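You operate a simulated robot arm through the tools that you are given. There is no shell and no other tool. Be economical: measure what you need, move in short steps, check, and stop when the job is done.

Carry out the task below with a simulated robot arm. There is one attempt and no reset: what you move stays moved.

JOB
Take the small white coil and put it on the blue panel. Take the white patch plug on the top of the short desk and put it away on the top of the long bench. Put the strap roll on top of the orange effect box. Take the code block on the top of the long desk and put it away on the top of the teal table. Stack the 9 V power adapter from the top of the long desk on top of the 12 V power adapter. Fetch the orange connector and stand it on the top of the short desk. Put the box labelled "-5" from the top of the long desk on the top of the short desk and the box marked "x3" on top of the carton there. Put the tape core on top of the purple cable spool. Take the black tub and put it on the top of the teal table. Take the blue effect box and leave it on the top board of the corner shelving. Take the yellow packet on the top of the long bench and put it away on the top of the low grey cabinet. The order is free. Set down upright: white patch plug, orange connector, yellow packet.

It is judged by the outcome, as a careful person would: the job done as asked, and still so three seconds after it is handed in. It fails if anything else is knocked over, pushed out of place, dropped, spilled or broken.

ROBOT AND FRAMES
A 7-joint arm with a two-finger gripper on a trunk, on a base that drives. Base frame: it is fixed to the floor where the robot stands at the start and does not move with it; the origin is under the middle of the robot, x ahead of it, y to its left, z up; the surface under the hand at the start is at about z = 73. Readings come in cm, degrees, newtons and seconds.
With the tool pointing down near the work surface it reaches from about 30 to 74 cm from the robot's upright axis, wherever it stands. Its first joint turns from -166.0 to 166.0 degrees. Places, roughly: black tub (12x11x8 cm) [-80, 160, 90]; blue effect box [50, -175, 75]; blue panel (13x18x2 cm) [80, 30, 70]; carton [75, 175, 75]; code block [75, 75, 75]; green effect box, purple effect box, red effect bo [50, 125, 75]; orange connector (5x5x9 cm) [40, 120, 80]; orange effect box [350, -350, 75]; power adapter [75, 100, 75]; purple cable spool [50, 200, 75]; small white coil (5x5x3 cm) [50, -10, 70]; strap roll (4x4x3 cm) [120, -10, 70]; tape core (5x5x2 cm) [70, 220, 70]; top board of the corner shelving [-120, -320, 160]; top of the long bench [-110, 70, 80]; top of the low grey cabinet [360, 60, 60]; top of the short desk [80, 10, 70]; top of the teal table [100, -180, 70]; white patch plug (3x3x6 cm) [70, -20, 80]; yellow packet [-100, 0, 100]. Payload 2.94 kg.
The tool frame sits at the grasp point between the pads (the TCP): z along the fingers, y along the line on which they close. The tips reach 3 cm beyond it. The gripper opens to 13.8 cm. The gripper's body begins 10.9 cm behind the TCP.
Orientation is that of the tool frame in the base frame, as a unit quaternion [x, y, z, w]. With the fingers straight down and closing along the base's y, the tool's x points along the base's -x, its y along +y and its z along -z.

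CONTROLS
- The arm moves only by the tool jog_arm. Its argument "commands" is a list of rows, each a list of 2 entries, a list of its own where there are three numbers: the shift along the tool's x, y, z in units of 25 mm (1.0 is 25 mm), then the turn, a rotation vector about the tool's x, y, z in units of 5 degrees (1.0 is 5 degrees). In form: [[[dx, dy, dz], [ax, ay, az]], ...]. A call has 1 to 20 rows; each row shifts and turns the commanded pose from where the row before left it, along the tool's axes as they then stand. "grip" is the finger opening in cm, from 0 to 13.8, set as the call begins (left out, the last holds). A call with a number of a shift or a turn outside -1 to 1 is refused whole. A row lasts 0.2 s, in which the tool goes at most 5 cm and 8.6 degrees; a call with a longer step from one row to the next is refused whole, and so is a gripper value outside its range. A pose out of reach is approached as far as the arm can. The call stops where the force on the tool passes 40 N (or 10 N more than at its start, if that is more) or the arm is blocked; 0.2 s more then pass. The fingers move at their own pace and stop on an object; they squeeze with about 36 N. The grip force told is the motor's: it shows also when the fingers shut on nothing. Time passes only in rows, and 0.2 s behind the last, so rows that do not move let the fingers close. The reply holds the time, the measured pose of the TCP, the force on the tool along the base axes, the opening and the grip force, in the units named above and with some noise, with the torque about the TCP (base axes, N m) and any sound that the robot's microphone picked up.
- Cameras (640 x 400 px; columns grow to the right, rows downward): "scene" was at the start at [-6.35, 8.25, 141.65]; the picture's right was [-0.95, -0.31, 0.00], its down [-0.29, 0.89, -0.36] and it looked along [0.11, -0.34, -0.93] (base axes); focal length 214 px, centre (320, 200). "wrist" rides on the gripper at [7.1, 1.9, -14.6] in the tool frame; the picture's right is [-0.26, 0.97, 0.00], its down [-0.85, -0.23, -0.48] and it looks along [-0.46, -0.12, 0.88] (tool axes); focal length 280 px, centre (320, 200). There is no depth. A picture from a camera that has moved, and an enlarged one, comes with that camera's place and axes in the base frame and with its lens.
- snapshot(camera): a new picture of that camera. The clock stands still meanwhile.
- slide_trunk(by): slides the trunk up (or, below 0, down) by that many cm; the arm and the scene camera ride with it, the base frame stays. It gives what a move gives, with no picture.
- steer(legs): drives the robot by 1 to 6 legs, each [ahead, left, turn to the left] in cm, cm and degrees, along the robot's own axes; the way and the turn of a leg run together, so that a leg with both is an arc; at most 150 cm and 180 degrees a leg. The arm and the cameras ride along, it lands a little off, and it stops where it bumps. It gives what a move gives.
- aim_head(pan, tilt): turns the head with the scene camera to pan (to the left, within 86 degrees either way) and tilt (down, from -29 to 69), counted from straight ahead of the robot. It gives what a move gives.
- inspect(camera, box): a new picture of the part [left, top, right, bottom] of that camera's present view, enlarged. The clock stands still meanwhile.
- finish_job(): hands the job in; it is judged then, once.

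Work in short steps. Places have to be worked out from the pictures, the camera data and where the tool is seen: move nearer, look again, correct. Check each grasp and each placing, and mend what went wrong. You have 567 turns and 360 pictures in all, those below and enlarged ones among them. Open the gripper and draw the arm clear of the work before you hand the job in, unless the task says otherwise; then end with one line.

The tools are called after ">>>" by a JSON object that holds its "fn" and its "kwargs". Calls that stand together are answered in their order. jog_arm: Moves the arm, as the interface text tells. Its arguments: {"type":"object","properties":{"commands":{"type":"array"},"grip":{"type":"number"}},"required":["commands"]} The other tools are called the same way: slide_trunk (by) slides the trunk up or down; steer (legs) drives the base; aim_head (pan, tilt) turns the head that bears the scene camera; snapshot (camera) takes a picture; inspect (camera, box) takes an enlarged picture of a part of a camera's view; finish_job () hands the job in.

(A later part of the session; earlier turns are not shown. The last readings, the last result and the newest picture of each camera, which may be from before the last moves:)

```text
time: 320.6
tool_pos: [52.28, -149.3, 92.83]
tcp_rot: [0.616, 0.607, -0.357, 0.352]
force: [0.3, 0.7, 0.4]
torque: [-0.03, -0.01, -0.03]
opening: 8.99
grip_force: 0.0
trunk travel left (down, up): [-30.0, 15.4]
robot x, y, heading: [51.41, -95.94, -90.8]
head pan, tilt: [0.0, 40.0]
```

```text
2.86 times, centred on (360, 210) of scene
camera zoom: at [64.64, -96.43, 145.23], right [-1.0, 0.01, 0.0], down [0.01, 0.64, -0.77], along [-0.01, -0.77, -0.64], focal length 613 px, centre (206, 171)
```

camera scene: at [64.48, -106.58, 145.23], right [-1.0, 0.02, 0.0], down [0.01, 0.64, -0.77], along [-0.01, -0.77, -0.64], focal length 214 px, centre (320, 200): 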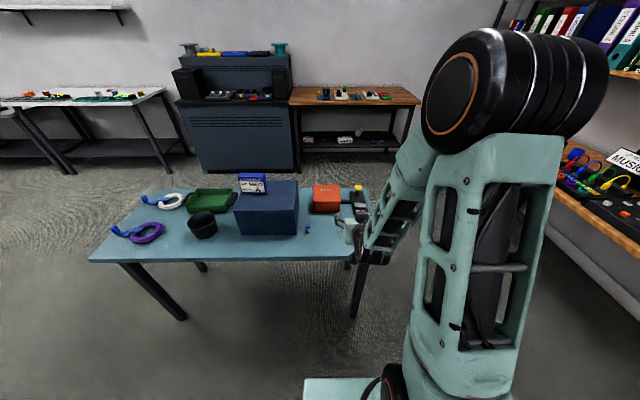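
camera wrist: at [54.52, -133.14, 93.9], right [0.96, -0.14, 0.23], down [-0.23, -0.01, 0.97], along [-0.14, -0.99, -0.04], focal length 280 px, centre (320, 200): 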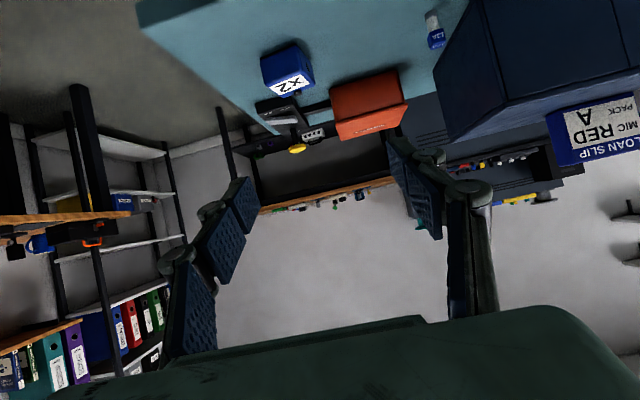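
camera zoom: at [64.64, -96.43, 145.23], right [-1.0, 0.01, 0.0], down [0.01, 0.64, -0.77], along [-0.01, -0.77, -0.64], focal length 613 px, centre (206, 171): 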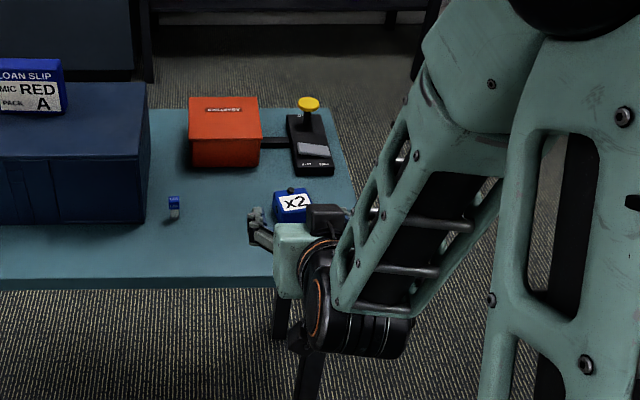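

Box at (48.9,−172.3). Move to the pregrasp 8 cm back along the tool axis.

>>> {"fn": "jog_arm", "kwargs": {"commands": [[[0.191, -0.151, 0.93], [0, 0, 0]], [[0.191, -0.151, 0.93], [0, 0, 0]], [[0.191, -0.151, 0.93], [0, 0, 0]], [[0.191, -0.151, 0.93], [0, 0, 0]], [[0.191, -0.151, 0.93], [0, 0, 0]], [[0.191, -0.151, 0.93], [0, 0, 0]], [[0.191, -0.151, 0.93], [0, 0, 0]], [[0.191, -0.151, 0.93], [0, 0, 0]], [[0.191, -0.151, 0.93], [0, 0, 0]], [[0, 0, 0], [0, 0, 0]]]}}

>>> {"fn": "snapshot", "kwargs": {"camera": "wrist"}}

>>> {"fn": "inspect", "kwargs": {"camera": "scene", "box": [300, 160, 400, 240]}}

```text
time: 322.8
tool_pos: [48.77, -165.34, 78.63]
tcp_rot: [0.616, 0.607, -0.357, 0.352]
force: [-0.3, -0.6, -0.4]
torque: [-0.03, 0.0, -0.01]
opening: 8.98
grip_force: 0.0
trunk travel left (down, up): [-30.0, 15.4]
robot x, y, heading: [51.24, -95.91, -91.0]
head pan, tilt: [0.0, 40.0]
```

```text
240 pictures are left
camera wrist: at [50.92, -149.16, 79.81], right [0.96, -0.14, 0.23], down [-0.23, -0.01, 0.97], along [-0.14, -0.99, -0.04], focal length 280 px, centre (320, 200)
```

wrist: 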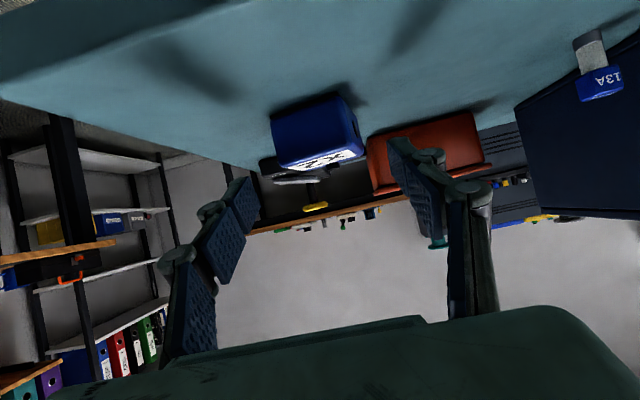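

```text
5.00 times, centred on (350, 200) of scene
camera zoom: at [64.63, -96.46, 145.23], right [-1.0, 0.01, 0.0], down [0.01, 0.64, -0.77], along [-0.01, -0.77, -0.64], focal length 1072 px, centre (170, 200)
```

zoom: 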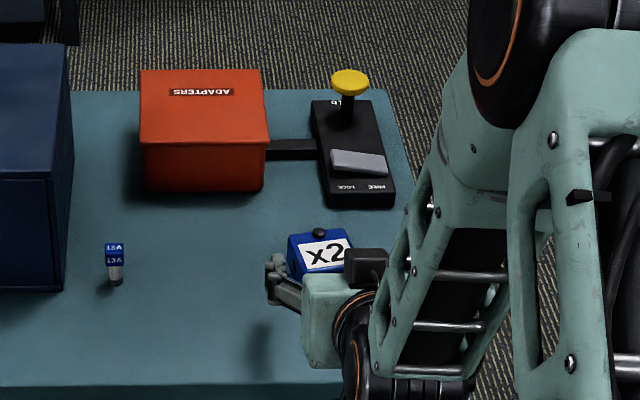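

Aligned. Advance onto the box and close.

>>> {"fn": "jog_arm", "kwargs": {"commands": [[[0.01, -0.02, 0.79], [0, 0, 0]], [[0.01, -0.02, 0.79], [0, 0, 0]], [[0.01, -0.02, 0.79], [0, 0, 0]], [[0.01, -0.02, 0.75], [0, 0, 0]], [[0, 0, 0], [0, 0, 0]]]}}

>>> {"fn": "snapshot", "kwargs": {"camera": "wrist"}}

>>> {"fn": "inspect", "kwargs": {"camera": "scene", "box": [310, 170, 380, 220]}}

```text
time: 324.0
tool_pos: [48.2, -172.17, 74.68]
tcp_rot: [0.616, 0.608, -0.357, 0.352]
force: [-0.1, 0.3, 0.0]
torque: [-0.07, -0.01, 0.04]
opening: 9.0
grip_force: 0.1
trunk travel left (down, up): [-30.0, 15.4]
robot x, y, heading: [51.51, -96.02, -90.6]
head pan, tilt: [0.0, 40.0]
```

```text
238 pictures are left
camera wrist: at [50.49, -156.0, 75.89], right [0.96, -0.14, 0.23], down [-0.23, -0.01, 0.97], along [-0.14, -0.99, -0.04], focal length 280 px, centre (320, 200)
```

wrist: 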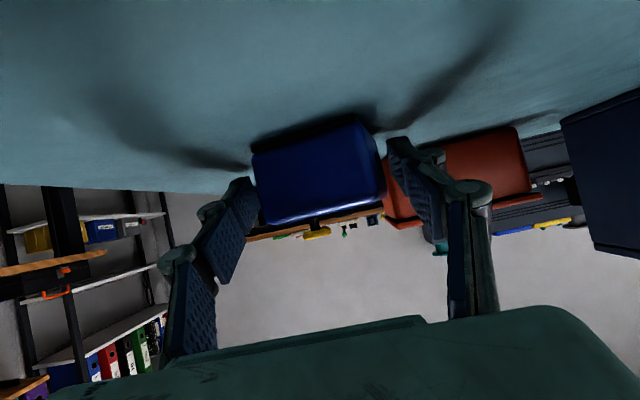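

```text
8.00 times, centred on (345, 195) of scene
camera zoom: at [64.64, -96.46, 145.23], right [-1.0, 0.01, 0.0], down [0.01, 0.64, -0.77], along [-0.01, -0.77, -0.64], focal length 1716 px, centre (120, 240)
```

zoom: 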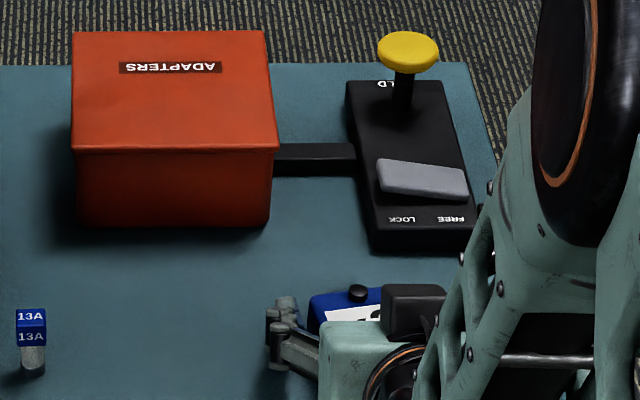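

>>> {"fn": "jog_arm", "kwargs": {"commands": [[[0, 0, 0], [0, 0, 0]], [[0, 0, 0], [0, 0, 0]], [[0, 0, 0], [0, 0, 0]], [[0, 0, 0], [0, 0, 0]]], "grip": 3}}

>>> {"fn": "snapshot", "kwargs": {"camera": "wrist"}}

```text
time: 325.0
tool_pos: [48.38, -172.04, 74.82]
tcp_rot: [0.615, 0.608, -0.357, 0.354]
force: [1.0, -0.1, 1.3]
torque: [-0.07, -0.02, 0.0]
opening: 5.74
grip_force: 35.9
trunk travel left (down, up): [-30.0, 15.4]
robot x, y, heading: [51.1, -95.71, -90.9]
head pan, tilt: [0.0, 40.0]
```

```text
236 pictures are left
camera wrist: at [50.51, -155.99, 75.92], right [0.96, -0.14, 0.23], down [-0.23, 0.0, 0.97], along [-0.14, -0.99, -0.04], focal length 280 px, centre (320, 200)
```

wrist: 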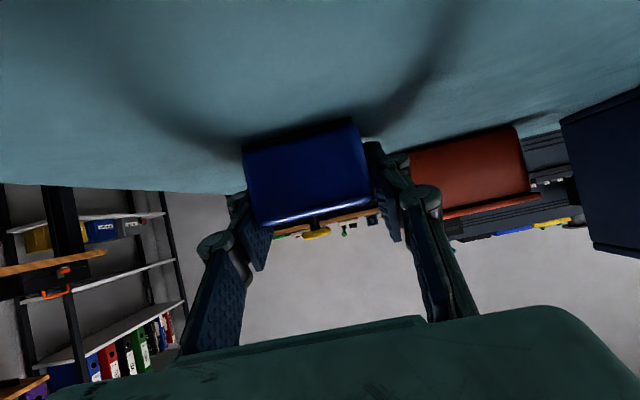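

Gripped. Lift vertically, check.

>>> {"fn": "jog_arm", "kwargs": {"commands": [[[-0.433, 0, -0.25], [0, 0, 0]], [[-0.866, 0, -0.5], [0, 0, 0]], [[-0.866, 0, -0.5], [0, 0, 0]], [[-0.866, 0, -0.5], [0, 0, 0]], [[-0.866, 0, -0.5], [0, 0, 0]], [[-0.866, 0, -0.5], [0, 0, 0]], [[-0.866, 0, -0.5], [0, 0, 0]], [[-0.866, 0, -0.5], [0, 0, 0]], [[-0.866, 0, -0.5], [0, 0, 0]], [[-0.866, 0, -0.5], [0, 0, 0]], [[-0.866, 0, -0.5], [0, 0, 0]], [[-0.866, 0, -0.5], [0, 0, 0]], [[-0.866, 0, -0.5], [0, 0, 0]], [[-0.866, 0, -0.5], [0, 0, 0]], [[-0.866, 0, -0.5], [0, 0, 0]], [[-0.866, 0, -0.5], [0, 0, 0]]]}}

>>> {"fn": "snapshot", "kwargs": {"camera": "scene"}}

```text
time: 328.4
tool_pos: [48.45, -171.7, 113.24]
tcp_rot: [0.616, 0.608, -0.356, 0.353]
force: [0.6, -0.3, -1.3]
torque: [0.0, 0.02, 0.01]
opening: 5.72
grip_force: 36.0
trunk travel left (down, up): [-30.0, 15.4]
robot x, y, heading: [51.22, -95.54, -90.8]
head pan, tilt: [0.0, 40.0]
```

```text
235 pictures are left
camera scene: at [64.64, -96.45, 145.22], right [-1.0, 0.01, 0.0], down [0.01, 0.64, -0.77], along [-0.01, -0.77, -0.64], focal length 214 px, centre (320, 200)
```

scene: 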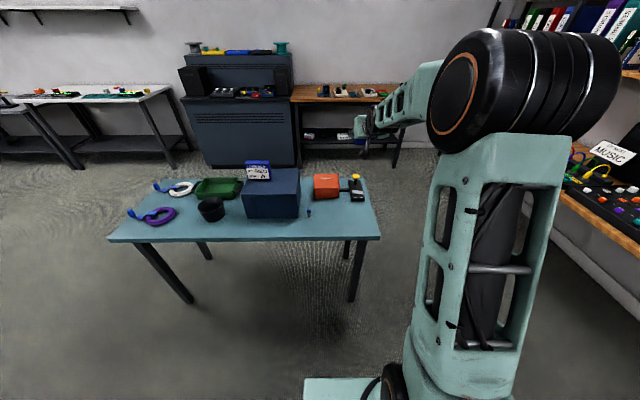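

Held. Raise trunk and arm to travel height and retract.

>>> {"fn": "slide_trunk", "kwargs": {"by": 15.4}}

>>> {"fn": "jog_arm", "kwargs": {"commands": [[[-0.626, 0, -0.916], [0, 0, 0]], [[-0.626, 0, -0.916], [0, 0, 0]], [[-0.626, 0, -0.916], [0, 0, 0]], [[-0.626, 0, -0.916], [0, 0, 0]], [[-0.626, 0, -0.916], [0, 0, 0]], [[-0.626, 0, -0.916], [0, 0, 0]], [[-0.626, 0, -0.916], [0, 0, 0]], [[-0.626, 0, -0.916], [0, 0, 0]], [[-0.626, 0, -0.916], [0, 0, 0]], [[-0.626, 0, -0.916], [0, 0, 0]], [[-0.626, 0, -0.916], [0, 0, 0]], [[-0.626, 0, -0.916], [0, 0, 0]], [[-0.626, 0, -0.916], [0, 0, 0]], [[-0.626, 0, -0.916], [0, 0, 0]], [[-0.626, 0, -0.916], [0, 0, 0]], [[-0.626, 0, -0.916], [0, 0, 0]], [[-0.626, 0, -0.916], [0, 0, 0]]]}}

>>> {"fn": "steer", "kwargs": {"legs": [[0, -61, 0.9], [125, 0, 0]]}}

>>> {"fn": "aim_head", "kwargs": {"pan": -40, "tilt": 5}}

>>> {"fn": "snapshot", "kwargs": {"camera": "scene"}}

```text
time: 330.2
tool_pos: [48.39, -171.67, 128.68]
tcp_rot: [0.615, 0.608, -0.356, 0.353]
force: [0.4, 0.3, -2.5]
torque: [0.0, 0.02, -0.02]
opening: 5.73
grip_force: 36.1
trunk travel left (down, up): [-45.4, 0.0]
robot x, y, heading: [51.12, -95.64, -90.7]
head pan, tilt: [0.0, 40.0]
```

```text
time: 333.8
tool_pos: [48.64, -151.13, 171.16]
tcp_rot: [0.616, 0.608, -0.356, 0.352]
force: [-0.6, 0.1, -0.5]
torque: [0.02, -0.01, 0.01]
opening: 5.69
grip_force: 36.3
trunk travel left (down, up): [-45.4, 0.0]
robot x, y, heading: [51.64, -95.93, -90.8]
head pan, tilt: [0.0, 40.0]
```

```text
time: 345.6
tool_pos: [-11.64, -276.95, 171.19]
tcp_rot: [0.611, 0.612, -0.355, 0.355]
force: [-0.5, -0.5, -1.5]
torque: [-0.03, 0.0, 0.02]
opening: 5.72
grip_force: 35.7
trunk travel left (down, up): [-45.4, 0.0]
robot x, y, heading: [-9.71, -221.68, -89.8]
head pan, tilt: [0.0, 40.0]
```

```text
time: 346.6
tool_pos: [-11.5, -276.88, 171.27]
tcp_rot: [0.612, 0.611, -0.355, 0.354]
force: [-0.9, 0.2, -1.6]
torque: [-0.01, -0.02, -0.03]
opening: 5.73
grip_force: 35.5
trunk travel left (down, up): [-45.4, 0.0]
robot x, y, heading: [-9.66, -221.66, -90.2]
head pan, tilt: [-40.0, 5.0]
```

```text
234 pictures are left
camera scene: at [-2.02, -220.6, 166.2], right [-0.77, 0.64, 0.0], down [0.06, 0.07, -1.0], along [-0.64, -0.76, -0.09], focal length 214 px, centre (320, 200)
```

scene: 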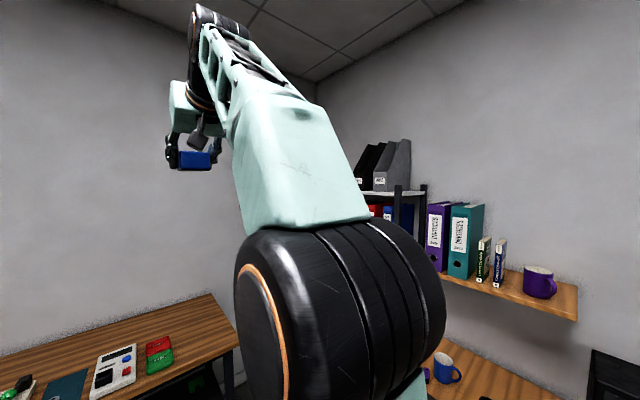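

Turn right to face −x, then look at the rack.

>>> {"fn": "steer", "kwargs": {"legs": [[0, 0, -90]]}}

>>> {"fn": "aim_head", "kwargs": {"pan": 25, "tilt": 10}}

>>> {"fn": "snapshot", "kwargs": {"camera": "scene"}}

```text
time: 350.9
tool_pos: [-64.82, -218.59, 171.16]
tcp_rot: [0.865, -0.01, -0.502, -0.006]
force: [0.1, 0.0, -1.1]
torque: [0.02, 0.01, 0.0]
opening: 5.71
grip_force: 36.4
trunk travel left (down, up): [-45.4, 0.0]
robot x, y, heading: [-9.54, -221.35, 178.9]
head pan, tilt: [-40.0, 5.0]
```

```text
time: 352.3
tool_pos: [-64.86, -218.57, 171.07]
tcp_rot: [0.865, -0.009, -0.502, -0.005]
force: [-0.2, 0.5, -1.2]
torque: [0.0, 0.02, -0.02]
opening: 5.71
grip_force: 35.6
trunk travel left (down, up): [-45.4, 0.0]
robot x, y, heading: [-9.67, -221.37, 178.5]
head pan, tilt: [25.0, 10.0]
```

```text
233 pictures are left
camera scene: at [-10.46, -238.93, 165.4], right [-0.4, 0.92, 0.0], down [0.16, 0.07, -0.98], along [-0.9, -0.4, -0.17], focal length 214 px, centre (320, 200)
```

scene: 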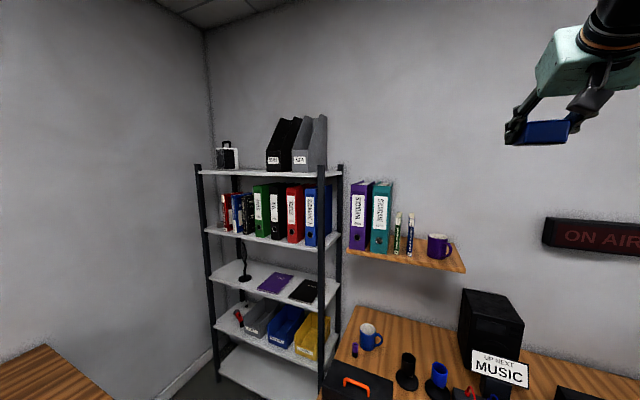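

The top board spans about x −107 back, y −281…−369, z≈160; free gap at y≈−326…−343 between the magazine holders and the black case. Drive left to y≈−308 and shift the tool sideways.

>>> {"fn": "steer", "kwargs": {"legs": [[0, 87, 1.3]]}}

>>> {"fn": "jog_arm", "kwargs": {"commands": [[[0, 0, 0], [0, 0, 0]]]}}

>>> {"fn": "aim_head", "kwargs": {"pan": 15, "tilt": 5}}

>>> {"fn": "snapshot", "kwargs": {"camera": "scene"}}

```text
time: 360.2
tool_pos: [-66.05, -306.21, 171.2]
tcp_rot: [0.865, -0.002, -0.502, -0.001]
force: [0.5, 0.4, -2.0]
torque: [0.0, 0.03, -0.02]
opening: 5.69
grip_force: 36.1
trunk travel left (down, up): [-45.4, 0.0]
robot x, y, heading: [-10.88, -308.33, 179.8]
head pan, tilt: [25.0, 10.0]
```

```text
time: 360.6
tool_pos: [-66.09, -306.17, 171.06]
tcp_rot: [0.866, -0.002, -0.501, -0.001]
force: [0.2, 0.4, -1.7]
torque: [0.02, -0.02, 0.01]
opening: 5.7
grip_force: 36.0
trunk travel left (down, up): [-45.4, 0.0]
robot x, y, heading: [-10.55, -308.25, 179.8]
head pan, tilt: [25.0, 10.0]
```

```text
time: 361.4
tool_pos: [-66.1, -306.11, 171.2]
tcp_rot: [0.865, -0.001, -0.501, -0.001]
force: [-0.7, -0.8, -0.8]
torque: [0.01, 0.02, 0.01]
opening: 5.7
grip_force: 36.3
trunk travel left (down, up): [-45.4, 0.0]
robot x, y, heading: [-10.75, -308.62, 179.8]
head pan, tilt: [15.0, 5.0]
```

```text
232 pictures are left
camera scene: at [-11.73, -324.05, 166.2], right [-0.26, 0.97, 0.0], down [0.08, 0.02, -1.0], along [-0.96, -0.25, -0.09], focal length 214 px, centre (320, 200)
```

scene: 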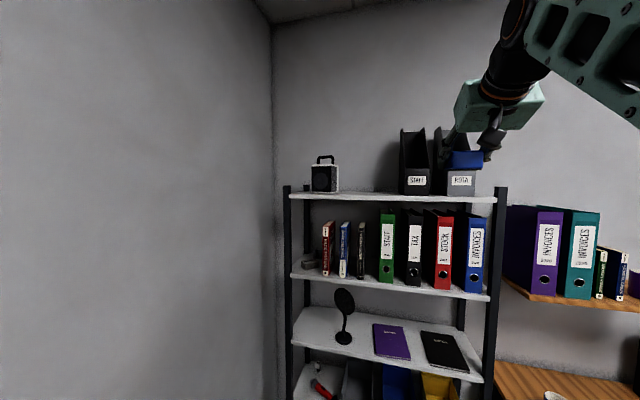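

Free gap on the top board y≈−340…−313; target (−113,−327). Shift the tool 21 cm left, then advance partly.

>>> {"fn": "jog_arm", "kwargs": {"commands": [[[0, 0.93, 0], [0, 0, 0]], [[0, 0.93, 0], [0, 0, 0]], [[0, 0.93, 0], [0, 0, 0]], [[0, 0.93, 0], [0, 0, 0]], [[0, 0.93, 0], [0, 0, 0]], [[0, 0.93, 0], [0, 0, 0]], [[0, 0.93, 0], [0, 0, 0]], [[0, 0.93, 0], [0, 0, 0]], [[0, 0.93, 0], [0, 0, 0]]]}}

>>> {"fn": "steer", "kwargs": {"legs": [[32, 0, 0]]}}

>>> {"fn": "aim_head", "kwargs": {"pan": 10, "tilt": 5}}

>>> {"fn": "snapshot", "kwargs": {"camera": "scene"}}

>>> {"fn": "snapshot", "kwargs": {"camera": "wrist"}}

```text
time: 363.4
tool_pos: [-66.17, -327.35, 171.09]
tcp_rot: [0.865, -0.001, -0.501, -0.001]
force: [0.9, 0.1, -1.4]
torque: [0.01, 0.0, -0.06]
opening: 5.7
grip_force: 36.8
trunk travel left (down, up): [-45.4, 0.0]
robot x, y, heading: [-10.65, -308.04, 180.0]
head pan, tilt: [15.0, 5.0]
```

```text
time: 364.5
tool_pos: [-68.41, -327.23, 171.0]
tcp_rot: [0.866, 0.001, -0.5, -0.001]
force: [0.2, -0.2, -2.0]
torque: [0.0, 0.0, 0.0]
opening: 5.69
grip_force: 36.3
trunk travel left (down, up): [-45.4, 0.0]
robot x, y, heading: [-13.37, -307.87, -179.9]
head pan, tilt: [15.0, 5.0]
stopped in leg 1: the robot was blocked; the commanded pose is now the measured one
```

```text
time: 365.1
tool_pos: [-68.54, -327.17, 171.18]
tcp_rot: [0.865, 0.001, -0.501, 0.0]
force: [0.1, -0.2, -2.8]
torque: [-0.01, 0.0, 0.01]
opening: 5.7
grip_force: 36.3
trunk travel left (down, up): [-45.4, 0.0]
robot x, y, heading: [-13.9, -308.12, -179.8]
head pan, tilt: [10.0, 5.0]
```

```text
231 pictures are left
camera scene: at [-14.49, -323.01, 166.2], right [-0.18, 0.98, 0.0], down [0.09, 0.02, -1.0], along [-0.98, -0.18, -0.09], focal length 214 px, centre (320, 200)
```

scene: 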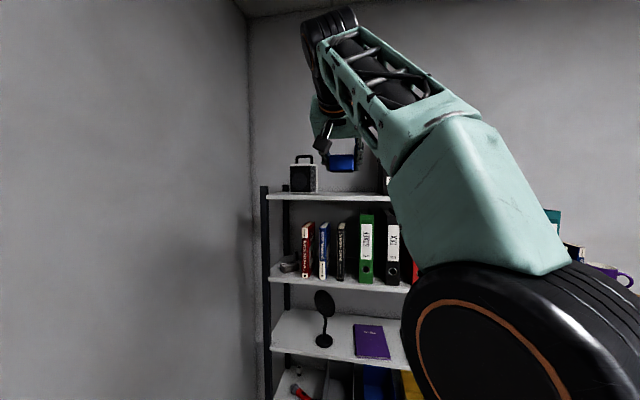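

```text
230 pictures are left
camera wrist: at [-52.5, -329.08, 172.27], right [-0.13, -0.97, 0.23], down [-0.01, 0.23, 0.97], along [-0.99, 0.12, -0.04], focal length 280 px, centre (320, 200)
```

wrist: 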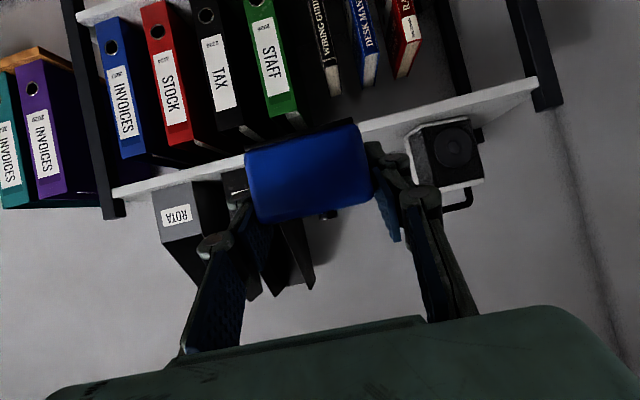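

Blocked after 3 cm; look down for the obstacle.

>>> {"fn": "aim_head", "kwargs": {"pan": 45, "tilt": 60}}

>>> {"fn": "snapshot", "kwargs": {"camera": "scene"}}

>>> {"fn": "aim_head", "kwargs": {"pan": 0, "tilt": 60}}

>>> {"fn": "snapshot", "kwargs": {"camera": "scene"}}

```text
time: 366.4
tool_pos: [-68.62, -327.13, 171.15]
tcp_rot: [0.865, 0.002, -0.501, 0.001]
force: [0.5, -0.3, -1.5]
torque: [0.02, 0.0, -0.01]
opening: 5.69
grip_force: 36.2
trunk travel left (down, up): [-45.4, 0.0]
robot x, y, heading: [-13.11, -308.06, -180.0]
head pan, tilt: [45.0, 60.0]
```

```text
229 pictures are left
camera scene: at [-10.17, -326.12, 157.96], right [-0.71, 0.71, 0.0], down [0.61, 0.61, -0.5], along [-0.35, -0.35, -0.87], focal length 214 px, centre (320, 200)
```

scene: 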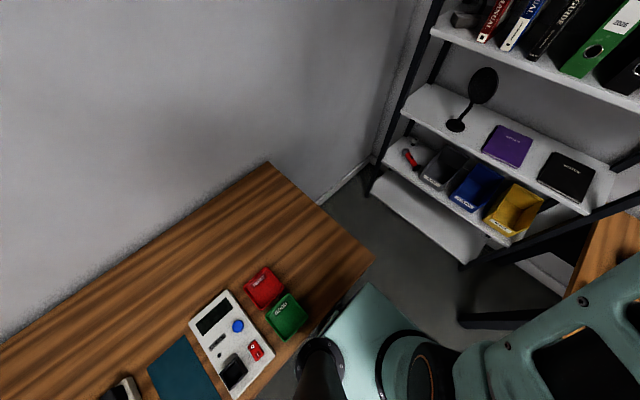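

```text
time: 367.5
tool_pos: [-68.71, -327.07, 171.06]
tcp_rot: [0.865, 0.002, -0.501, 0.001]
force: [-0.1, -0.3, -2.5]
torque: [-0.03, 0.01, 0.0]
opening: 5.69
grip_force: 36.0
trunk travel left (down, up): [-45.4, 0.0]
robot x, y, heading: [-13.66, -307.98, -180.1]
head pan, tilt: [0.0, 60.0]
```

```text
228 pictures are left
camera scene: at [-12.12, -321.42, 157.95], right [0.0, 1.0, 0.0], down [0.87, 0.0, -0.5], along [-0.5, 0.0, -0.87], focal length 214 px, centre (320, 200)
```

scene: 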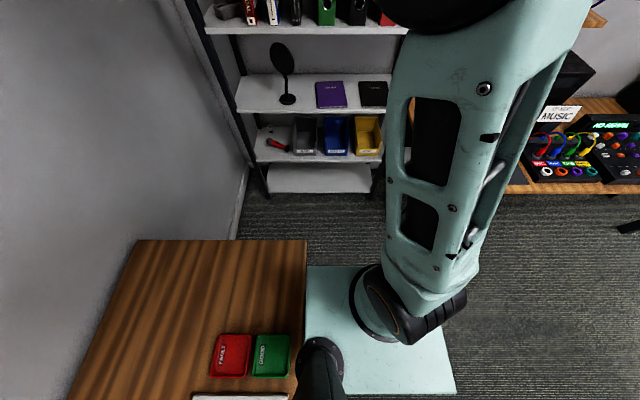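

The base touches the wooden table's leg on the left. Move right 11 cm, shift the tool back by 10, then advance.

>>> {"fn": "steer", "kwargs": {"legs": [[0, -11, 0]]}}

>>> {"fn": "jog_arm", "kwargs": {"commands": [[[0, 0.92, 0], [0, 0, 0]], [[0, 0.92, 0], [0, 0, 0]], [[0, 0.92, 0], [0, 0, 0]], [[0, 0.92, 0], [0, 0, 0]], [[0, 0.92, 0], [0, 0, 0]], [[0, 0, 0], [0, 0, 0]]]}}

>>> {"fn": "steer", "kwargs": {"legs": [[32, 0, 0]]}}

>>> {"fn": "aim_head", "kwargs": {"pan": 30, "tilt": 10}}

>>> {"fn": "snapshot", "kwargs": {"camera": "scene"}}

>>> {"fn": "snapshot", "kwargs": {"camera": "wrist"}}

```text
time: 369.1
tool_pos: [-68.6, -315.96, 171.09]
tcp_rot: [0.865, 0.002, -0.501, 0.001]
force: [-1.3, 0.0, -1.8]
torque: [0.02, 0.02, 0.04]
opening: 5.7
grip_force: 35.7
trunk travel left (down, up): [-45.4, 0.0]
robot x, y, heading: [-13.37, -296.97, -180.1]
head pan, tilt: [0.0, 60.0]
```

```text
time: 370.5
tool_pos: [-67.18, -326.92, 168.25]
tcp_rot: [0.866, 0.001, -0.5, -0.001]
force: [0.2, 0.0, -1.6]
torque: [-0.01, 0.01, 0.0]
opening: 5.71
grip_force: 36.1
out of reach, approached as far as the arm can: row 2, 3, 4, 5
trunk travel left (down, up): [-45.4, 0.0]
robot x, y, heading: [-13.39, -297.03, -179.8]
head pan, tilt: [0.0, 60.0]
```

```text
time: 372.7
tool_pos: [-98.95, -327.07, 168.27]
tcp_rot: [0.866, 0.001, -0.5, 0.001]
force: [-0.5, -0.5, -2.2]
torque: [-0.03, 0.01, -0.03]
opening: 5.71
grip_force: 36.2
trunk travel left (down, up): [-45.4, 0.0]
robot x, y, heading: [-45.01, -296.78, -179.8]
head pan, tilt: [0.0, 60.0]
```

```text
time: 373.8
tool_pos: [-98.86, -327.0, 168.26]
tcp_rot: [0.865, 0.001, -0.501, 0.0]
force: [-0.2, -0.3, -1.5]
torque: [0.03, 0.01, -0.01]
opening: 5.7
grip_force: 36.2
trunk travel left (down, up): [-45.4, 0.0]
robot x, y, heading: [-44.91, -297.11, -179.7]
head pan, tilt: [30.0, 10.0]
```

```text
227 pictures are left
camera scene: at [-45.3, -314.99, 165.39], right [-0.5, 0.87, 0.0], down [0.15, 0.09, -0.98], along [-0.85, -0.49, -0.17], focal length 214 px, centre (320, 200)
```

scene: 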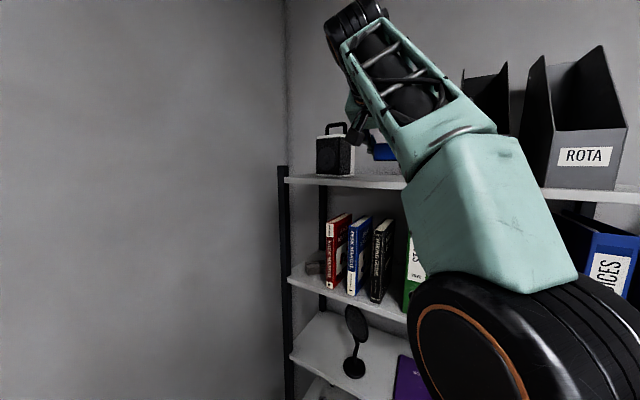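

```text
226 pictures are left
camera wrist: at [-82.73, -328.93, 169.44], right [-0.13, -0.97, 0.23], down [-0.01, 0.23, 0.97], along [-0.99, 0.12, -0.04], focal length 280 px, centre (320, 200)
```

wrist: 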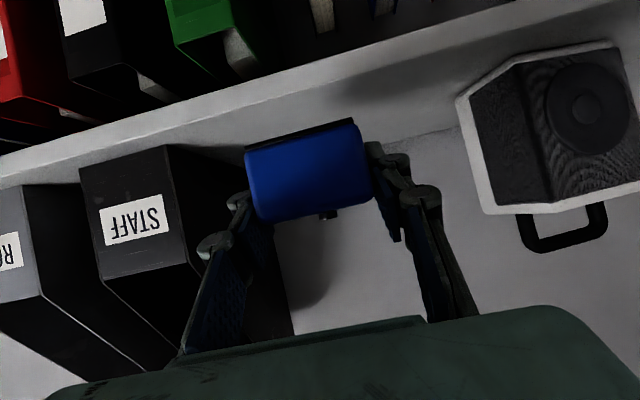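

Well centred in the gap; board front edge ≈ x −106. Drive ahead 14 cm (box passes 5 cm above the board).

>>> {"fn": "steer", "kwargs": {"legs": [[14, 0, 0]]}}

>>> {"fn": "snapshot", "kwargs": {"camera": "wrist"}}

>>> {"fn": "snapshot", "kwargs": {"camera": "scene"}}

```text
time: 375.2
tool_pos: [-112.99, -327.07, 168.19]
tcp_rot: [0.866, 0.001, -0.5, 0.0]
force: [-0.5, 0.5, -2.1]
torque: [-0.01, -0.03, 0.0]
opening: 5.72
grip_force: 35.6
trunk travel left (down, up): [-45.4, 0.0]
robot x, y, heading: [-59.04, -297.02, -180.2]
head pan, tilt: [30.0, 10.0]
```

```text
225 pictures are left
camera wrist: at [-96.86, -328.93, 169.41], right [-0.13, -0.97, 0.23], down [-0.01, 0.23, 0.97], along [-0.99, 0.12, -0.04], focal length 280 px, centre (320, 200)
```

wrist: 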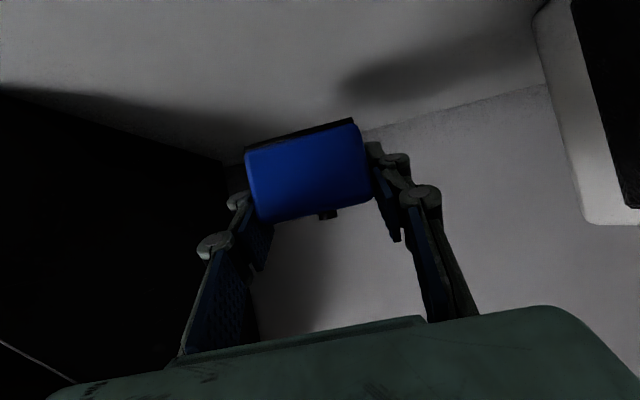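

```text
224 pictures are left
camera scene: at [-59.42, -315.0, 165.39], right [-0.5, 0.87, 0.0], down [0.15, 0.09, -0.98], along [-0.85, -0.49, -0.17], focal length 214 px, centre (320, 200)
```

scene: 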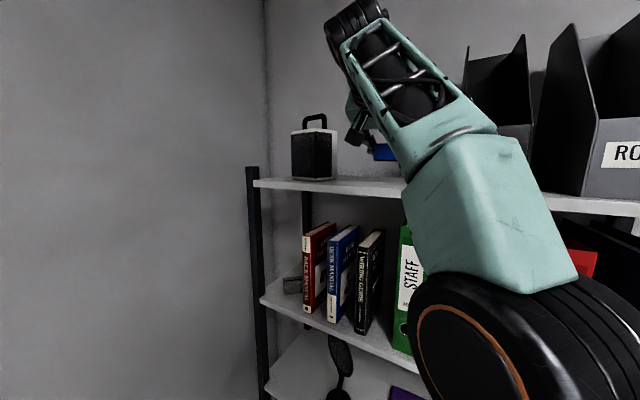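

Clear on both sides. Lower ~4 cm, then in small steps to contact.

>>> {"fn": "jog_arm", "kwargs": {"commands": [[[0.6, 0, 0.346], [0, 0, 0]], [[0.5, 0, 0.289], [0, 0, 0]], [[0.35, 0, 0.2], [0, 0, 0]], [[0, 0, 0], [0, 0, 0]]]}}

>>> {"fn": "snapshot", "kwargs": {"camera": "wrist"}}

```text
time: 376.2
tool_pos: [-112.88, -327.08, 163.92]
tcp_rot: [0.866, 0.002, -0.5, 0.001]
force: [0.0, -0.2, -1.9]
torque: [-0.02, -0.02, 0.01]
opening: 5.73
grip_force: 36.3
trunk travel left (down, up): [-45.4, 0.0]
robot x, y, heading: [-58.98, -296.63, -180.0]
head pan, tilt: [30.0, 10.0]
```

```text
223 pictures are left
camera wrist: at [-96.71, -328.96, 165.18], right [-0.13, -0.97, 0.23], down [-0.01, 0.23, 0.97], along [-0.99, 0.12, -0.04], focal length 280 px, centre (320, 200)
```

wrist: 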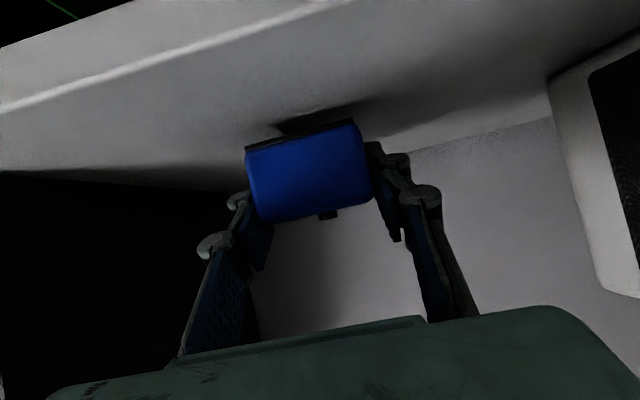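

>>> {"fn": "jog_arm", "kwargs": {"commands": [[[0.16, 0, 0.092], [0, 0, 0]], [[0, 0, 0], [0, 0, 0]]]}}

>>> {"fn": "jog_arm", "kwargs": {"commands": [[[0.14, 0, 0.08], [0, 0, 0]], [[0, 0, 0], [0, 0, 0]]]}}

```text
time: 376.8
tool_pos: [-112.94, -327.02, 163.61]
tcp_rot: [0.866, 0.001, -0.499, 0.0]
force: [-0.5, -0.3, -2.2]
torque: [-0.01, 0.05, 0.0]
opening: 5.72
grip_force: 36.0
trunk travel left (down, up): [-45.4, 0.0]
robot x, y, heading: [-59.02, -296.83, -180.1]
head pan, tilt: [30.0, 10.0]
```

```text
time: 377.4
tool_pos: [-112.88, -326.94, 163.22]
tcp_rot: [0.866, 0.002, -0.501, 0.0]
force: [-0.9, 0.3, -2.1]
torque: [0.0, 0.01, -0.03]
opening: 5.72
grip_force: 35.6
trunk travel left (down, up): [-45.4, 0.0]
robot x, y, heading: [-58.79, -297.29, -180.1]
head pan, tilt: [30.0, 10.0]
```

>>> {"fn": "jog_arm", "kwargs": {"commands": [[[0.12, 0, 0.07], [0, 0, 0]], [[0, 0, 0], [0, 0, 0]]]}}

>>> {"fn": "snapshot", "kwargs": {"camera": "wrist"}}

```text
time: 378.0
tool_pos: [-112.9, -327.0, 162.86]
tcp_rot: [0.866, 0.001, -0.5, 0.0]
force: [0.2, 0.3, -2.0]
torque: [-0.04, 0.02, 0.0]
opening: 5.7
grip_force: 35.6
trunk travel left (down, up): [-45.4, 0.0]
robot x, y, heading: [-58.86, -296.6, -180.2]
head pan, tilt: [30.0, 10.0]
```

```text
222 pictures are left
camera wrist: at [-96.76, -328.9, 164.06], right [-0.13, -0.97, 0.23], down [-0.01, 0.23, 0.97], along [-0.99, 0.12, -0.04], focal length 280 px, centre (320, 200)
```

wrist: 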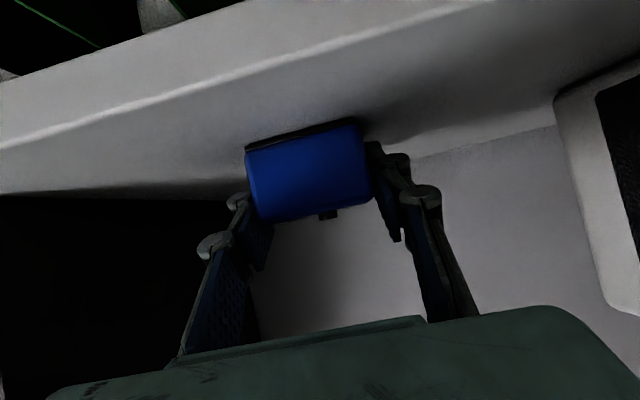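

>>> {"fn": "jog_arm", "kwargs": {"commands": [[[0.1, 0, 0.058], [0, 0, 0]], [[0, 0, 0], [0, 0, 0]]]}}

>>> {"fn": "jog_arm", "kwargs": {"commands": [[[0.08, 0, 0.046], [0, 0, 0]], [[0, 0, 0], [0, 0, 0]]]}}

```text
time: 378.6
tool_pos: [-112.84, -326.95, 162.71]
tcp_rot: [0.864, 0.0, -0.504, 0.0]
force: [-3.2, -3.6, 14.1]
torque: [0.26, -0.37, -0.02]
opening: 5.72
grip_force: 35.6
trunk travel left (down, up): [-45.4, 0.0]
robot x, y, heading: [-59.17, -297.31, -180.2]
head pan, tilt: [30.0, 10.0]
```

```text
time: 379.2
tool_pos: [-112.88, -326.87, 162.69]
tcp_rot: [0.863, 0.001, -0.505, 0.003]
force: [-7.8, -4.3, 27.6]
torque: [0.07, 0.25, -0.1]
opening: 5.72
grip_force: 35.9
trunk travel left (down, up): [-45.4, 0.0]
robot x, y, heading: [-59.14, -296.67, -180.3]
head pan, tilt: [30.0, 10.0]
```

Contact. Unload, open, withdraw along the tool axis (back and up).

>>> {"fn": "jog_arm", "kwargs": {"commands": [[[-0.08, 0, -0.046], [0, 0, 0]], [[0, 0, 0], [0, 0, 0]]]}}

>>> {"fn": "jog_arm", "kwargs": {"commands": [[[0, 0, 0], [0, 0, 0]], [[0, 0, 0], [0, 0, 0]], [[0, 0, 0], [0, 0, 0]], [[0, 0, -0.5], [0, 0, 0]], [[0, 0, -1], [0, 0, 0]], [[0, 0, -1], [0, 0, 0]], [[0, 0, -1], [0, 0, 0]]], "grip": 8.5}}

>>> {"fn": "snapshot", "kwargs": {"camera": "wrist"}}

```text
time: 379.8
tool_pos: [-112.86, -326.9, 162.65]
tcp_rot: [0.864, 0.001, -0.503, 0.001]
force: [-7.4, -2.9, 21.5]
torque: [-0.26, 0.77, 0.01]
opening: 5.72
grip_force: 35.8
trunk travel left (down, up): [-45.4, 0.0]
robot x, y, heading: [-59.12, -296.86, -179.8]
head pan, tilt: [30.0, 10.0]
```

```text
time: 381.4
tool_pos: [-106.15, -326.94, 166.15]
tcp_rot: [0.868, -0.002, -0.496, -0.01]
force: [0.6, -0.4, -0.5]
torque: [0.0, -0.02, -0.02]
opening: 8.5
grip_force: 0.1
trunk travel left (down, up): [-45.4, 0.0]
robot x, y, heading: [-59.1, -296.92, -180.2]
head pan, tilt: [30.0, 10.0]
```

```text
221 pictures are left
camera wrist: at [-89.96, -329.13, 167.36], right [-0.15, -0.97, 0.21], down [-0.02, 0.22, 0.98], along [-0.99, 0.14, -0.05], focal length 280 px, centre (320, 200)
```

wrist: 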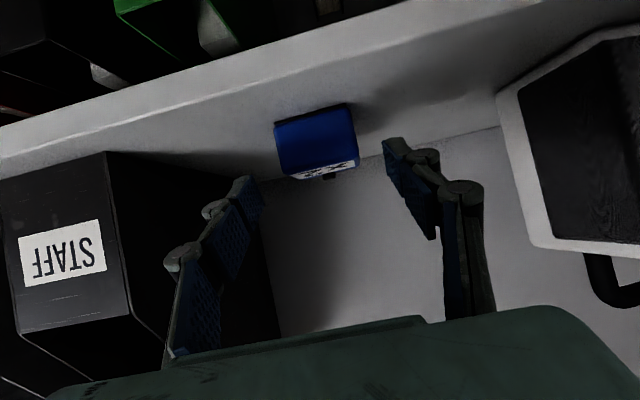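

Blue box is set flat on the top board. Back away, then restore the tool to point down at normal height.

>>> {"fn": "steer", "kwargs": {"legs": [[-45, 0, 0]]}}

>>> {"fn": "jog_arm", "kwargs": {"commands": [[[0, -1, 0], [0, 0, 0]], [[0, -1, 0], [0, 0, 0]], [[0, -1, 0], [0, 0, 0]], [[0, -1, 0], [0, 0, 0]], [[0, -1, 0], [0, 0, 0]], [[0, -1, 0], [0, 0, 0]], [[0, -1, 0], [0, 0, 0]], [[0, -1, 0], [0, 0, 0]], [[0, -1, 0], [0, 0, 0]], [[0, -1, 0], [0, 0, 0]], [[0.866, 0, 0.5], [0, 0, 0]], [[0.866, 0, 0.5], [0, 0, 0]], [[0.866, 0, 0.5], [0, 0, 0]], [[0.866, 0, 0.5], [0, 0, 0]], [[0.866, 0, 0.5], [0, 0, 0]], [[0.866, 0, 0.5], [0, 0, 0]], [[0.866, 0, 0.5], [0, 0, 0]], [[0.866, 0, 0.5], [0, 0, 0]], [[0.866, 0, 0.5], [0, 0, 0]], [[0.866, 0, 0.5], [0, 0, 0]]]}}

>>> {"fn": "jog_arm", "kwargs": {"commands": [[[0, 0, 0], [0, 1, 0]], [[0, 0, 0], [0, 1, 0]], [[0, 0, 0], [0, 1, 0]], [[0, 0, 0], [0, 1, 0]], [[0, 0, 0], [0, 1, 0]], [[0, 0, 0], [0, 1, 0]], [[0, 0, 0], [0, 1, 0]], [[0, 0, 0], [0, 1, 0]], [[0, 0, 0], [0, 1, 0]], [[0, 0, 0], [0, 1, 0]], [[0, 0, 0], [0, 1, 0]], [[0, 0, 0], [0, 1, 0]]]}}

>>> {"fn": "slide_trunk", "kwargs": {"by": -15.4}}

>>> {"fn": "aim_head", "kwargs": {"pan": 10, "tilt": 5}}

>>> {"fn": "snapshot", "kwargs": {"camera": "scene"}}

```text
time: 384.1
tool_pos: [-60.95, -326.93, 166.16]
tcp_rot: [0.868, -0.004, -0.496, -0.01]
force: [0.3, -0.3, 0.2]
torque: [0.02, -0.01, 0.01]
opening: 8.48
grip_force: 0.0
trunk travel left (down, up): [-45.4, 0.0]
robot x, y, heading: [-14.03, -297.19, 179.5]
head pan, tilt: [30.0, 10.0]
```

```text
time: 388.0
tool_pos: [-58.6, -307.58, 147.63]
tcp_rot: [0.856, 0.057, -0.513, 0.031]
force: [-1.0, -2.1, 0.9]
torque: [0.11, -0.17, -0.19]
opening: 8.49
grip_force: 0.1
trunk travel left (down, up): [-45.4, 0.0]
robot x, y, heading: [-14.07, -296.77, 179.7]
head pan, tilt: [30.0, 10.0]
stopped in row 19: the arm was blocked; the commanded pose is now the measured one
```

```text
time: 390.6
tool_pos: [-58.75, -307.57, 147.55]
tcp_rot: [0.998, 0.062, -0.015, -0.002]
force: [0.2, -0.6, 0.7]
torque: [-0.01, -0.01, 0.01]
opening: 8.49
grip_force: 0.0
trunk travel left (down, up): [-45.4, 0.0]
robot x, y, heading: [-14.06, -297.18, 179.4]
head pan, tilt: [30.0, 10.0]
```

```text
time: 392.4
tool_pos: [-58.68, -307.62, 132.3]
tcp_rot: [0.998, 0.062, -0.016, -0.003]
force: [0.8, 0.7, -0.2]
torque: [0.0, -0.03, -0.01]
opening: 8.49
grip_force: 0.0
trunk travel left (down, up): [-30.0, 15.4]
robot x, y, heading: [-13.92, -296.79, 179.7]
head pan, tilt: [30.0, 10.0]
```

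```text
time: 393.2
tool_pos: [-58.63, -307.51, 132.29]
tcp_rot: [0.998, 0.063, -0.016, -0.002]
force: [-0.4, 0.0, 0.5]
torque: [0.01, 0.02, -0.04]
opening: 8.48
grip_force: 0.1
trunk travel left (down, up): [-30.0, 15.4]
robot x, y, heading: [-14.16, -297.21, 179.6]
head pan, tilt: [10.0, 5.0]
```

```text
220 pictures are left
camera scene: at [-15.16, -312.05, 150.8], right [-0.17, 0.99, 0.0], down [0.09, 0.01, -1.0], along [-0.98, -0.17, -0.09], focal length 214 px, centre (320, 200)
```

scene: 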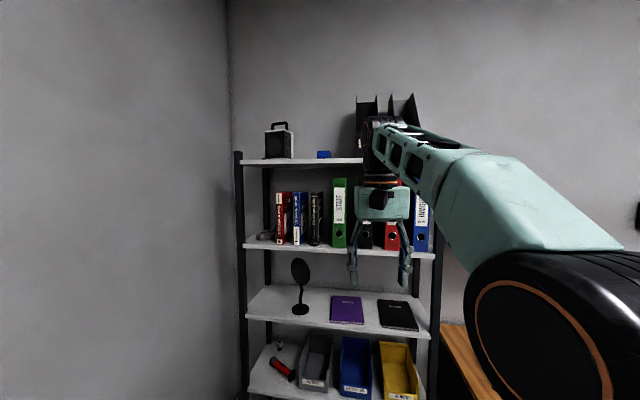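

The box rests fine up there. Correct the small tool skew and lower to travel height.

>>> {"fn": "jog_arm", "kwargs": {"commands": [[[0, 0, 0], [0, 0.18, 0.72]], [[0, 0, 0], [0, 0.18, 0.72]], [[0, 0, 1], [0, 0, 0]], [[0, 0, 1], [0, 0, 0]], [[0, 0, 1], [0, 0, 0]], [[0, 0, 1], [0, 0, 0]], [[0, 0, 1], [0, 0, 0]], [[0, 0, 0], [0, 0, 0]]]}}

>>> {"fn": "steer", "kwargs": {"legs": [[0, -60, 0], [0, 0, -90]]}}

```text
time: 395.0
tool_pos: [-58.73, -307.36, 119.82]
tcp_rot: [1.0, 0.0, -0.001, -0.003]
force: [0.5, 0.1, 0.4]
torque: [0.01, 0.05, -0.03]
opening: 8.49
grip_force: 0.1
trunk travel left (down, up): [-30.0, 15.4]
robot x, y, heading: [-14.07, -297.06, 179.6]
head pan, tilt: [10.0, 5.0]
```

```text
time: 404.5
tool_pos: [-24.14, -192.59, 119.69]
tcp_rot: [0.709, -0.705, 0.001, -0.002]
force: [-0.2, -0.5, 0.4]
torque: [0.01, 0.01, 0.0]
opening: 8.52
grip_force: 0.0
trunk travel left (down, up): [-30.0, 15.4]
robot x, y, heading: [-13.78, -237.1, 90.0]
head pan, tilt: [10.0, 5.0]
```

Drive up the aisle to the long desk in front of the code block.

>>> {"fn": "steer", "kwargs": {"legs": [[150, 0, 0], [150, 0, 0], [0, 0, -90], [10, 0, 0]]}}

>>> {"fn": "aim_head", "kwargs": {"pan": 0, "tilt": 50}}

>>> {"fn": "snapshot", "kwargs": {"camera": "scene"}}

>>> {"fn": "snapshot", "kwargs": {"camera": "wrist"}}

```text
time: 423.5
tool_pos: [40.14, 73.78, 119.74]
tcp_rot: [-0.012, 1.0, -0.003, 0.0]
force: [0.2, -0.2, -0.5]
torque: [0.0, 0.03, -0.01]
opening: 8.5
grip_force: 0.0
trunk travel left (down, up): [-30.0, 15.4]
robot x, y, heading: [-4.15, 61.92, 0.9]
head pan, tilt: [10.0, 5.0]
```

```text
time: 424.6
tool_pos: [40.11, 73.88, 119.81]
tcp_rot: [-0.013, 1.0, -0.003, 0.001]
force: [-0.1, 0.9, -0.3]
torque: [-0.03, -0.02, -0.02]
opening: 8.51
grip_force: 0.1
trunk travel left (down, up): [-30.0, 15.4]
robot x, y, heading: [-4.13, 62.21, 1.0]
head pan, tilt: [0.0, 50.0]
```

```text
219 pictures are left
camera scene: at [-4.93, 75.83, 143.82], right [0.02, -1.0, 0.0], down [-0.77, -0.01, -0.64], along [0.64, 0.01, -0.77], focal length 214 px, centre (320, 200)
```

scene: 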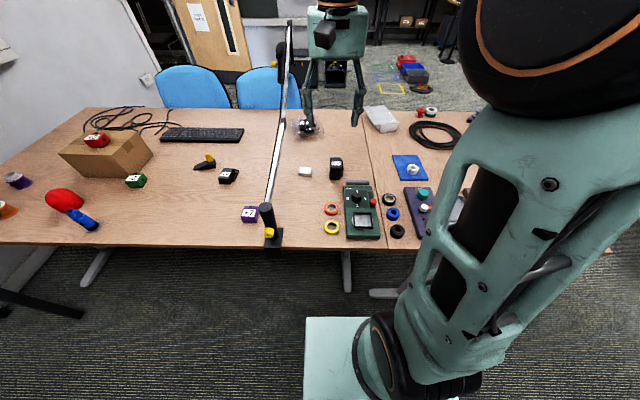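

```text
218 pictures are left
camera wrist: at [32.94, 75.61, 134.4], right [0.24, 0.97, 0.0], down [0.85, -0.21, 0.48], along [0.46, -0.12, -0.88], focal length 280 px, centre (320, 200)
```

wrist: 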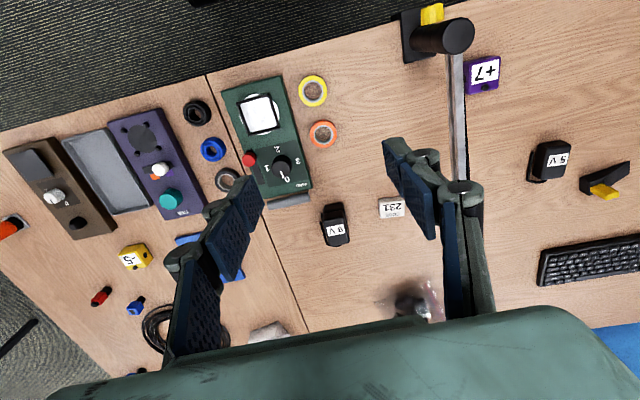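

Code block at (70,84), only ~9 cm from the lamp boom. Turn the tool 90° so the hand is slim toward the boom.

>>> {"fn": "jog_arm", "kwargs": {"commands": [[[0, 0, 0], [0, 0, -1]], [[0, 0, 0], [0, 0, -1]], [[0, 0, 0], [0, 0, -1]], [[0, 0, 0], [0, 0, -1]], [[0, 0, 0], [0, 0, -1]], [[0, 0, 0], [0, 0, -1]], [[0, 0, 0], [0, 0, -1]], [[0, 0, 0], [0, 0, -1]], [[0, 0, 0], [0, 0, -1]], [[0, 0, 0], [0, 0, -1]], [[0, 0, 0], [0, 0, -1]], [[0, 0, 0], [0, 0, -1]], [[0, 0, 0], [0, 0, -1]], [[0, 0, 0], [0, 0, -1]], [[0, 0, 0], [0, 0, -1]], [[0, 0, 0], [0, 0, -1]], [[0, 0, 0], [0, 0, -1]], [[0, 0, 0], [0, 0, -0.7]]]}}

>>> {"fn": "jog_arm", "kwargs": {"commands": [[[-0.37, -0.93, 0], [0, 0, 0]], [[-0.37, -0.93, 0], [0, 0, 0]], [[-0.37, -0.93, 0], [0, 0, 0]], [[-0.37, -0.93, 0.3], [0, 0, 0]], [[-0.37, -0.93, 0.4], [0, 0, 0]], [[-0.37, -0.93, 0.5], [0, 0, 0]], [[-0.37, -0.93, 0.6], [0, 0, 0]], [[-0.37, -0.93, 0.6], [0, 0, 0]], [[-0.37, -0.93, 0.6], [0, 0, 0]], [[-0.37, -0.93, 0.6], [0, 0, 0]], [[-0.37, -0.93, 0.6], [0, 0, 0]], [[-0.3, -0.9, 0.6], [0, 0, 0]], [[0, -0.5, 0.6], [0, 0, 0]], [[0, 0, 0], [0, 0, 0]]], "grip": 8}}

>>> {"fn": "snapshot", "kwargs": {"camera": "wrist"}}

>>> {"fn": "snapshot", "kwargs": {"camera": "scene"}}

```text
time: 428.4
tool_pos: [40.06, 73.74, 119.77]
tcp_rot: [0.708, -0.706, 0.003, 0.002]
force: [0.1, -0.2, 0.3]
torque: [0.02, -0.01, -0.01]
opening: 8.51
grip_force: 0.0
trunk travel left (down, up): [-30.0, 15.4]
robot x, y, heading: [-4.09, 61.86, 0.8]
head pan, tilt: [0.0, 50.0]
```

```text
time: 431.4
tool_pos: [62.91, 81.94, 105.16]
tcp_rot: [-0.707, 0.708, -0.003, -0.002]
force: [0.6, -0.5, -0.1]
torque: [-0.02, -0.01, -0.01]
opening: 7.99
grip_force: 0.0
out of reach, approached as far as the arm can: row 9, 10, 11, 12, 13
trunk travel left (down, up): [-30.0, 15.4]
robot x, y, heading: [-4.26, 62.24, 0.9]
head pan, tilt: [0.0, 50.0]
```

```text
217 pictures are left
camera wrist: at [60.89, 74.88, 119.76], right [-0.96, 0.26, 0.0], down [0.23, 0.85, 0.47], along [0.13, 0.45, -0.88], focal length 280 px, centre (320, 200)
```

wrist: 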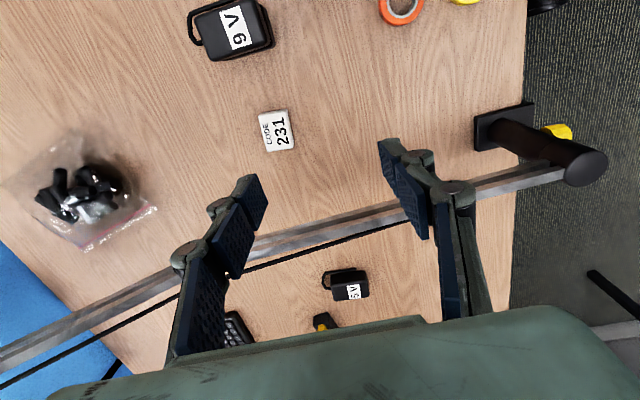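

```text
216 pictures are left
camera scene: at [-4.93, 75.83, 143.81], right [0.02, -1.0, 0.0], down [-0.77, -0.01, -0.64], along [0.64, 0.01, -0.77], focal length 214 px, centre (320, 200)
```

scene: 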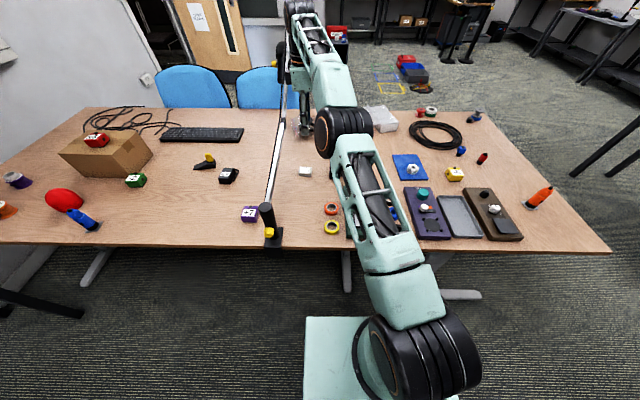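

Drive ahead 6 cm for reach.

>>> {"fn": "steer", "kwargs": {"legs": [[6, 0, -0.9]]}}

>>> {"fn": "snapshot", "kwargs": {"camera": "wrist"}}

```text
time: 432.4
tool_pos: [69.22, 80.86, 105.0]
tcp_rot: [-0.7, 0.714, -0.002, -0.001]
force: [0.0, -0.6, -0.9]
torque: [-0.01, 0.01, 0.01]
opening: 8.0
grip_force: 0.0
trunk travel left (down, up): [-30.0, 15.4]
robot x, y, heading: [1.5, 62.27, 0.1]
head pan, tilt: [0.0, 50.0]
```

```text
215 pictures are left
camera wrist: at [67.2, 73.88, 119.74], right [-0.96, 0.28, 0.0], down [0.25, 0.85, 0.47], along [0.13, 0.45, -0.88], focal length 280 px, centre (320, 200)
```

wrist: 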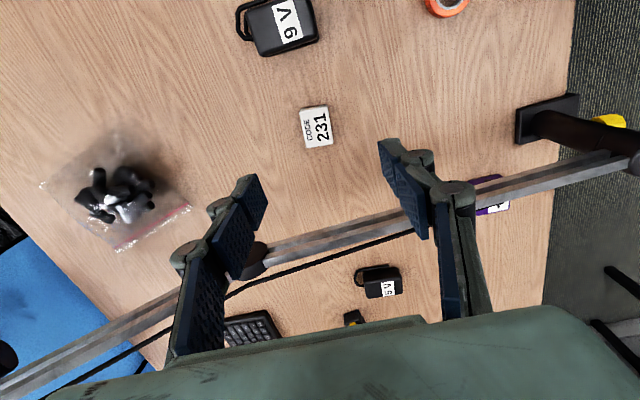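

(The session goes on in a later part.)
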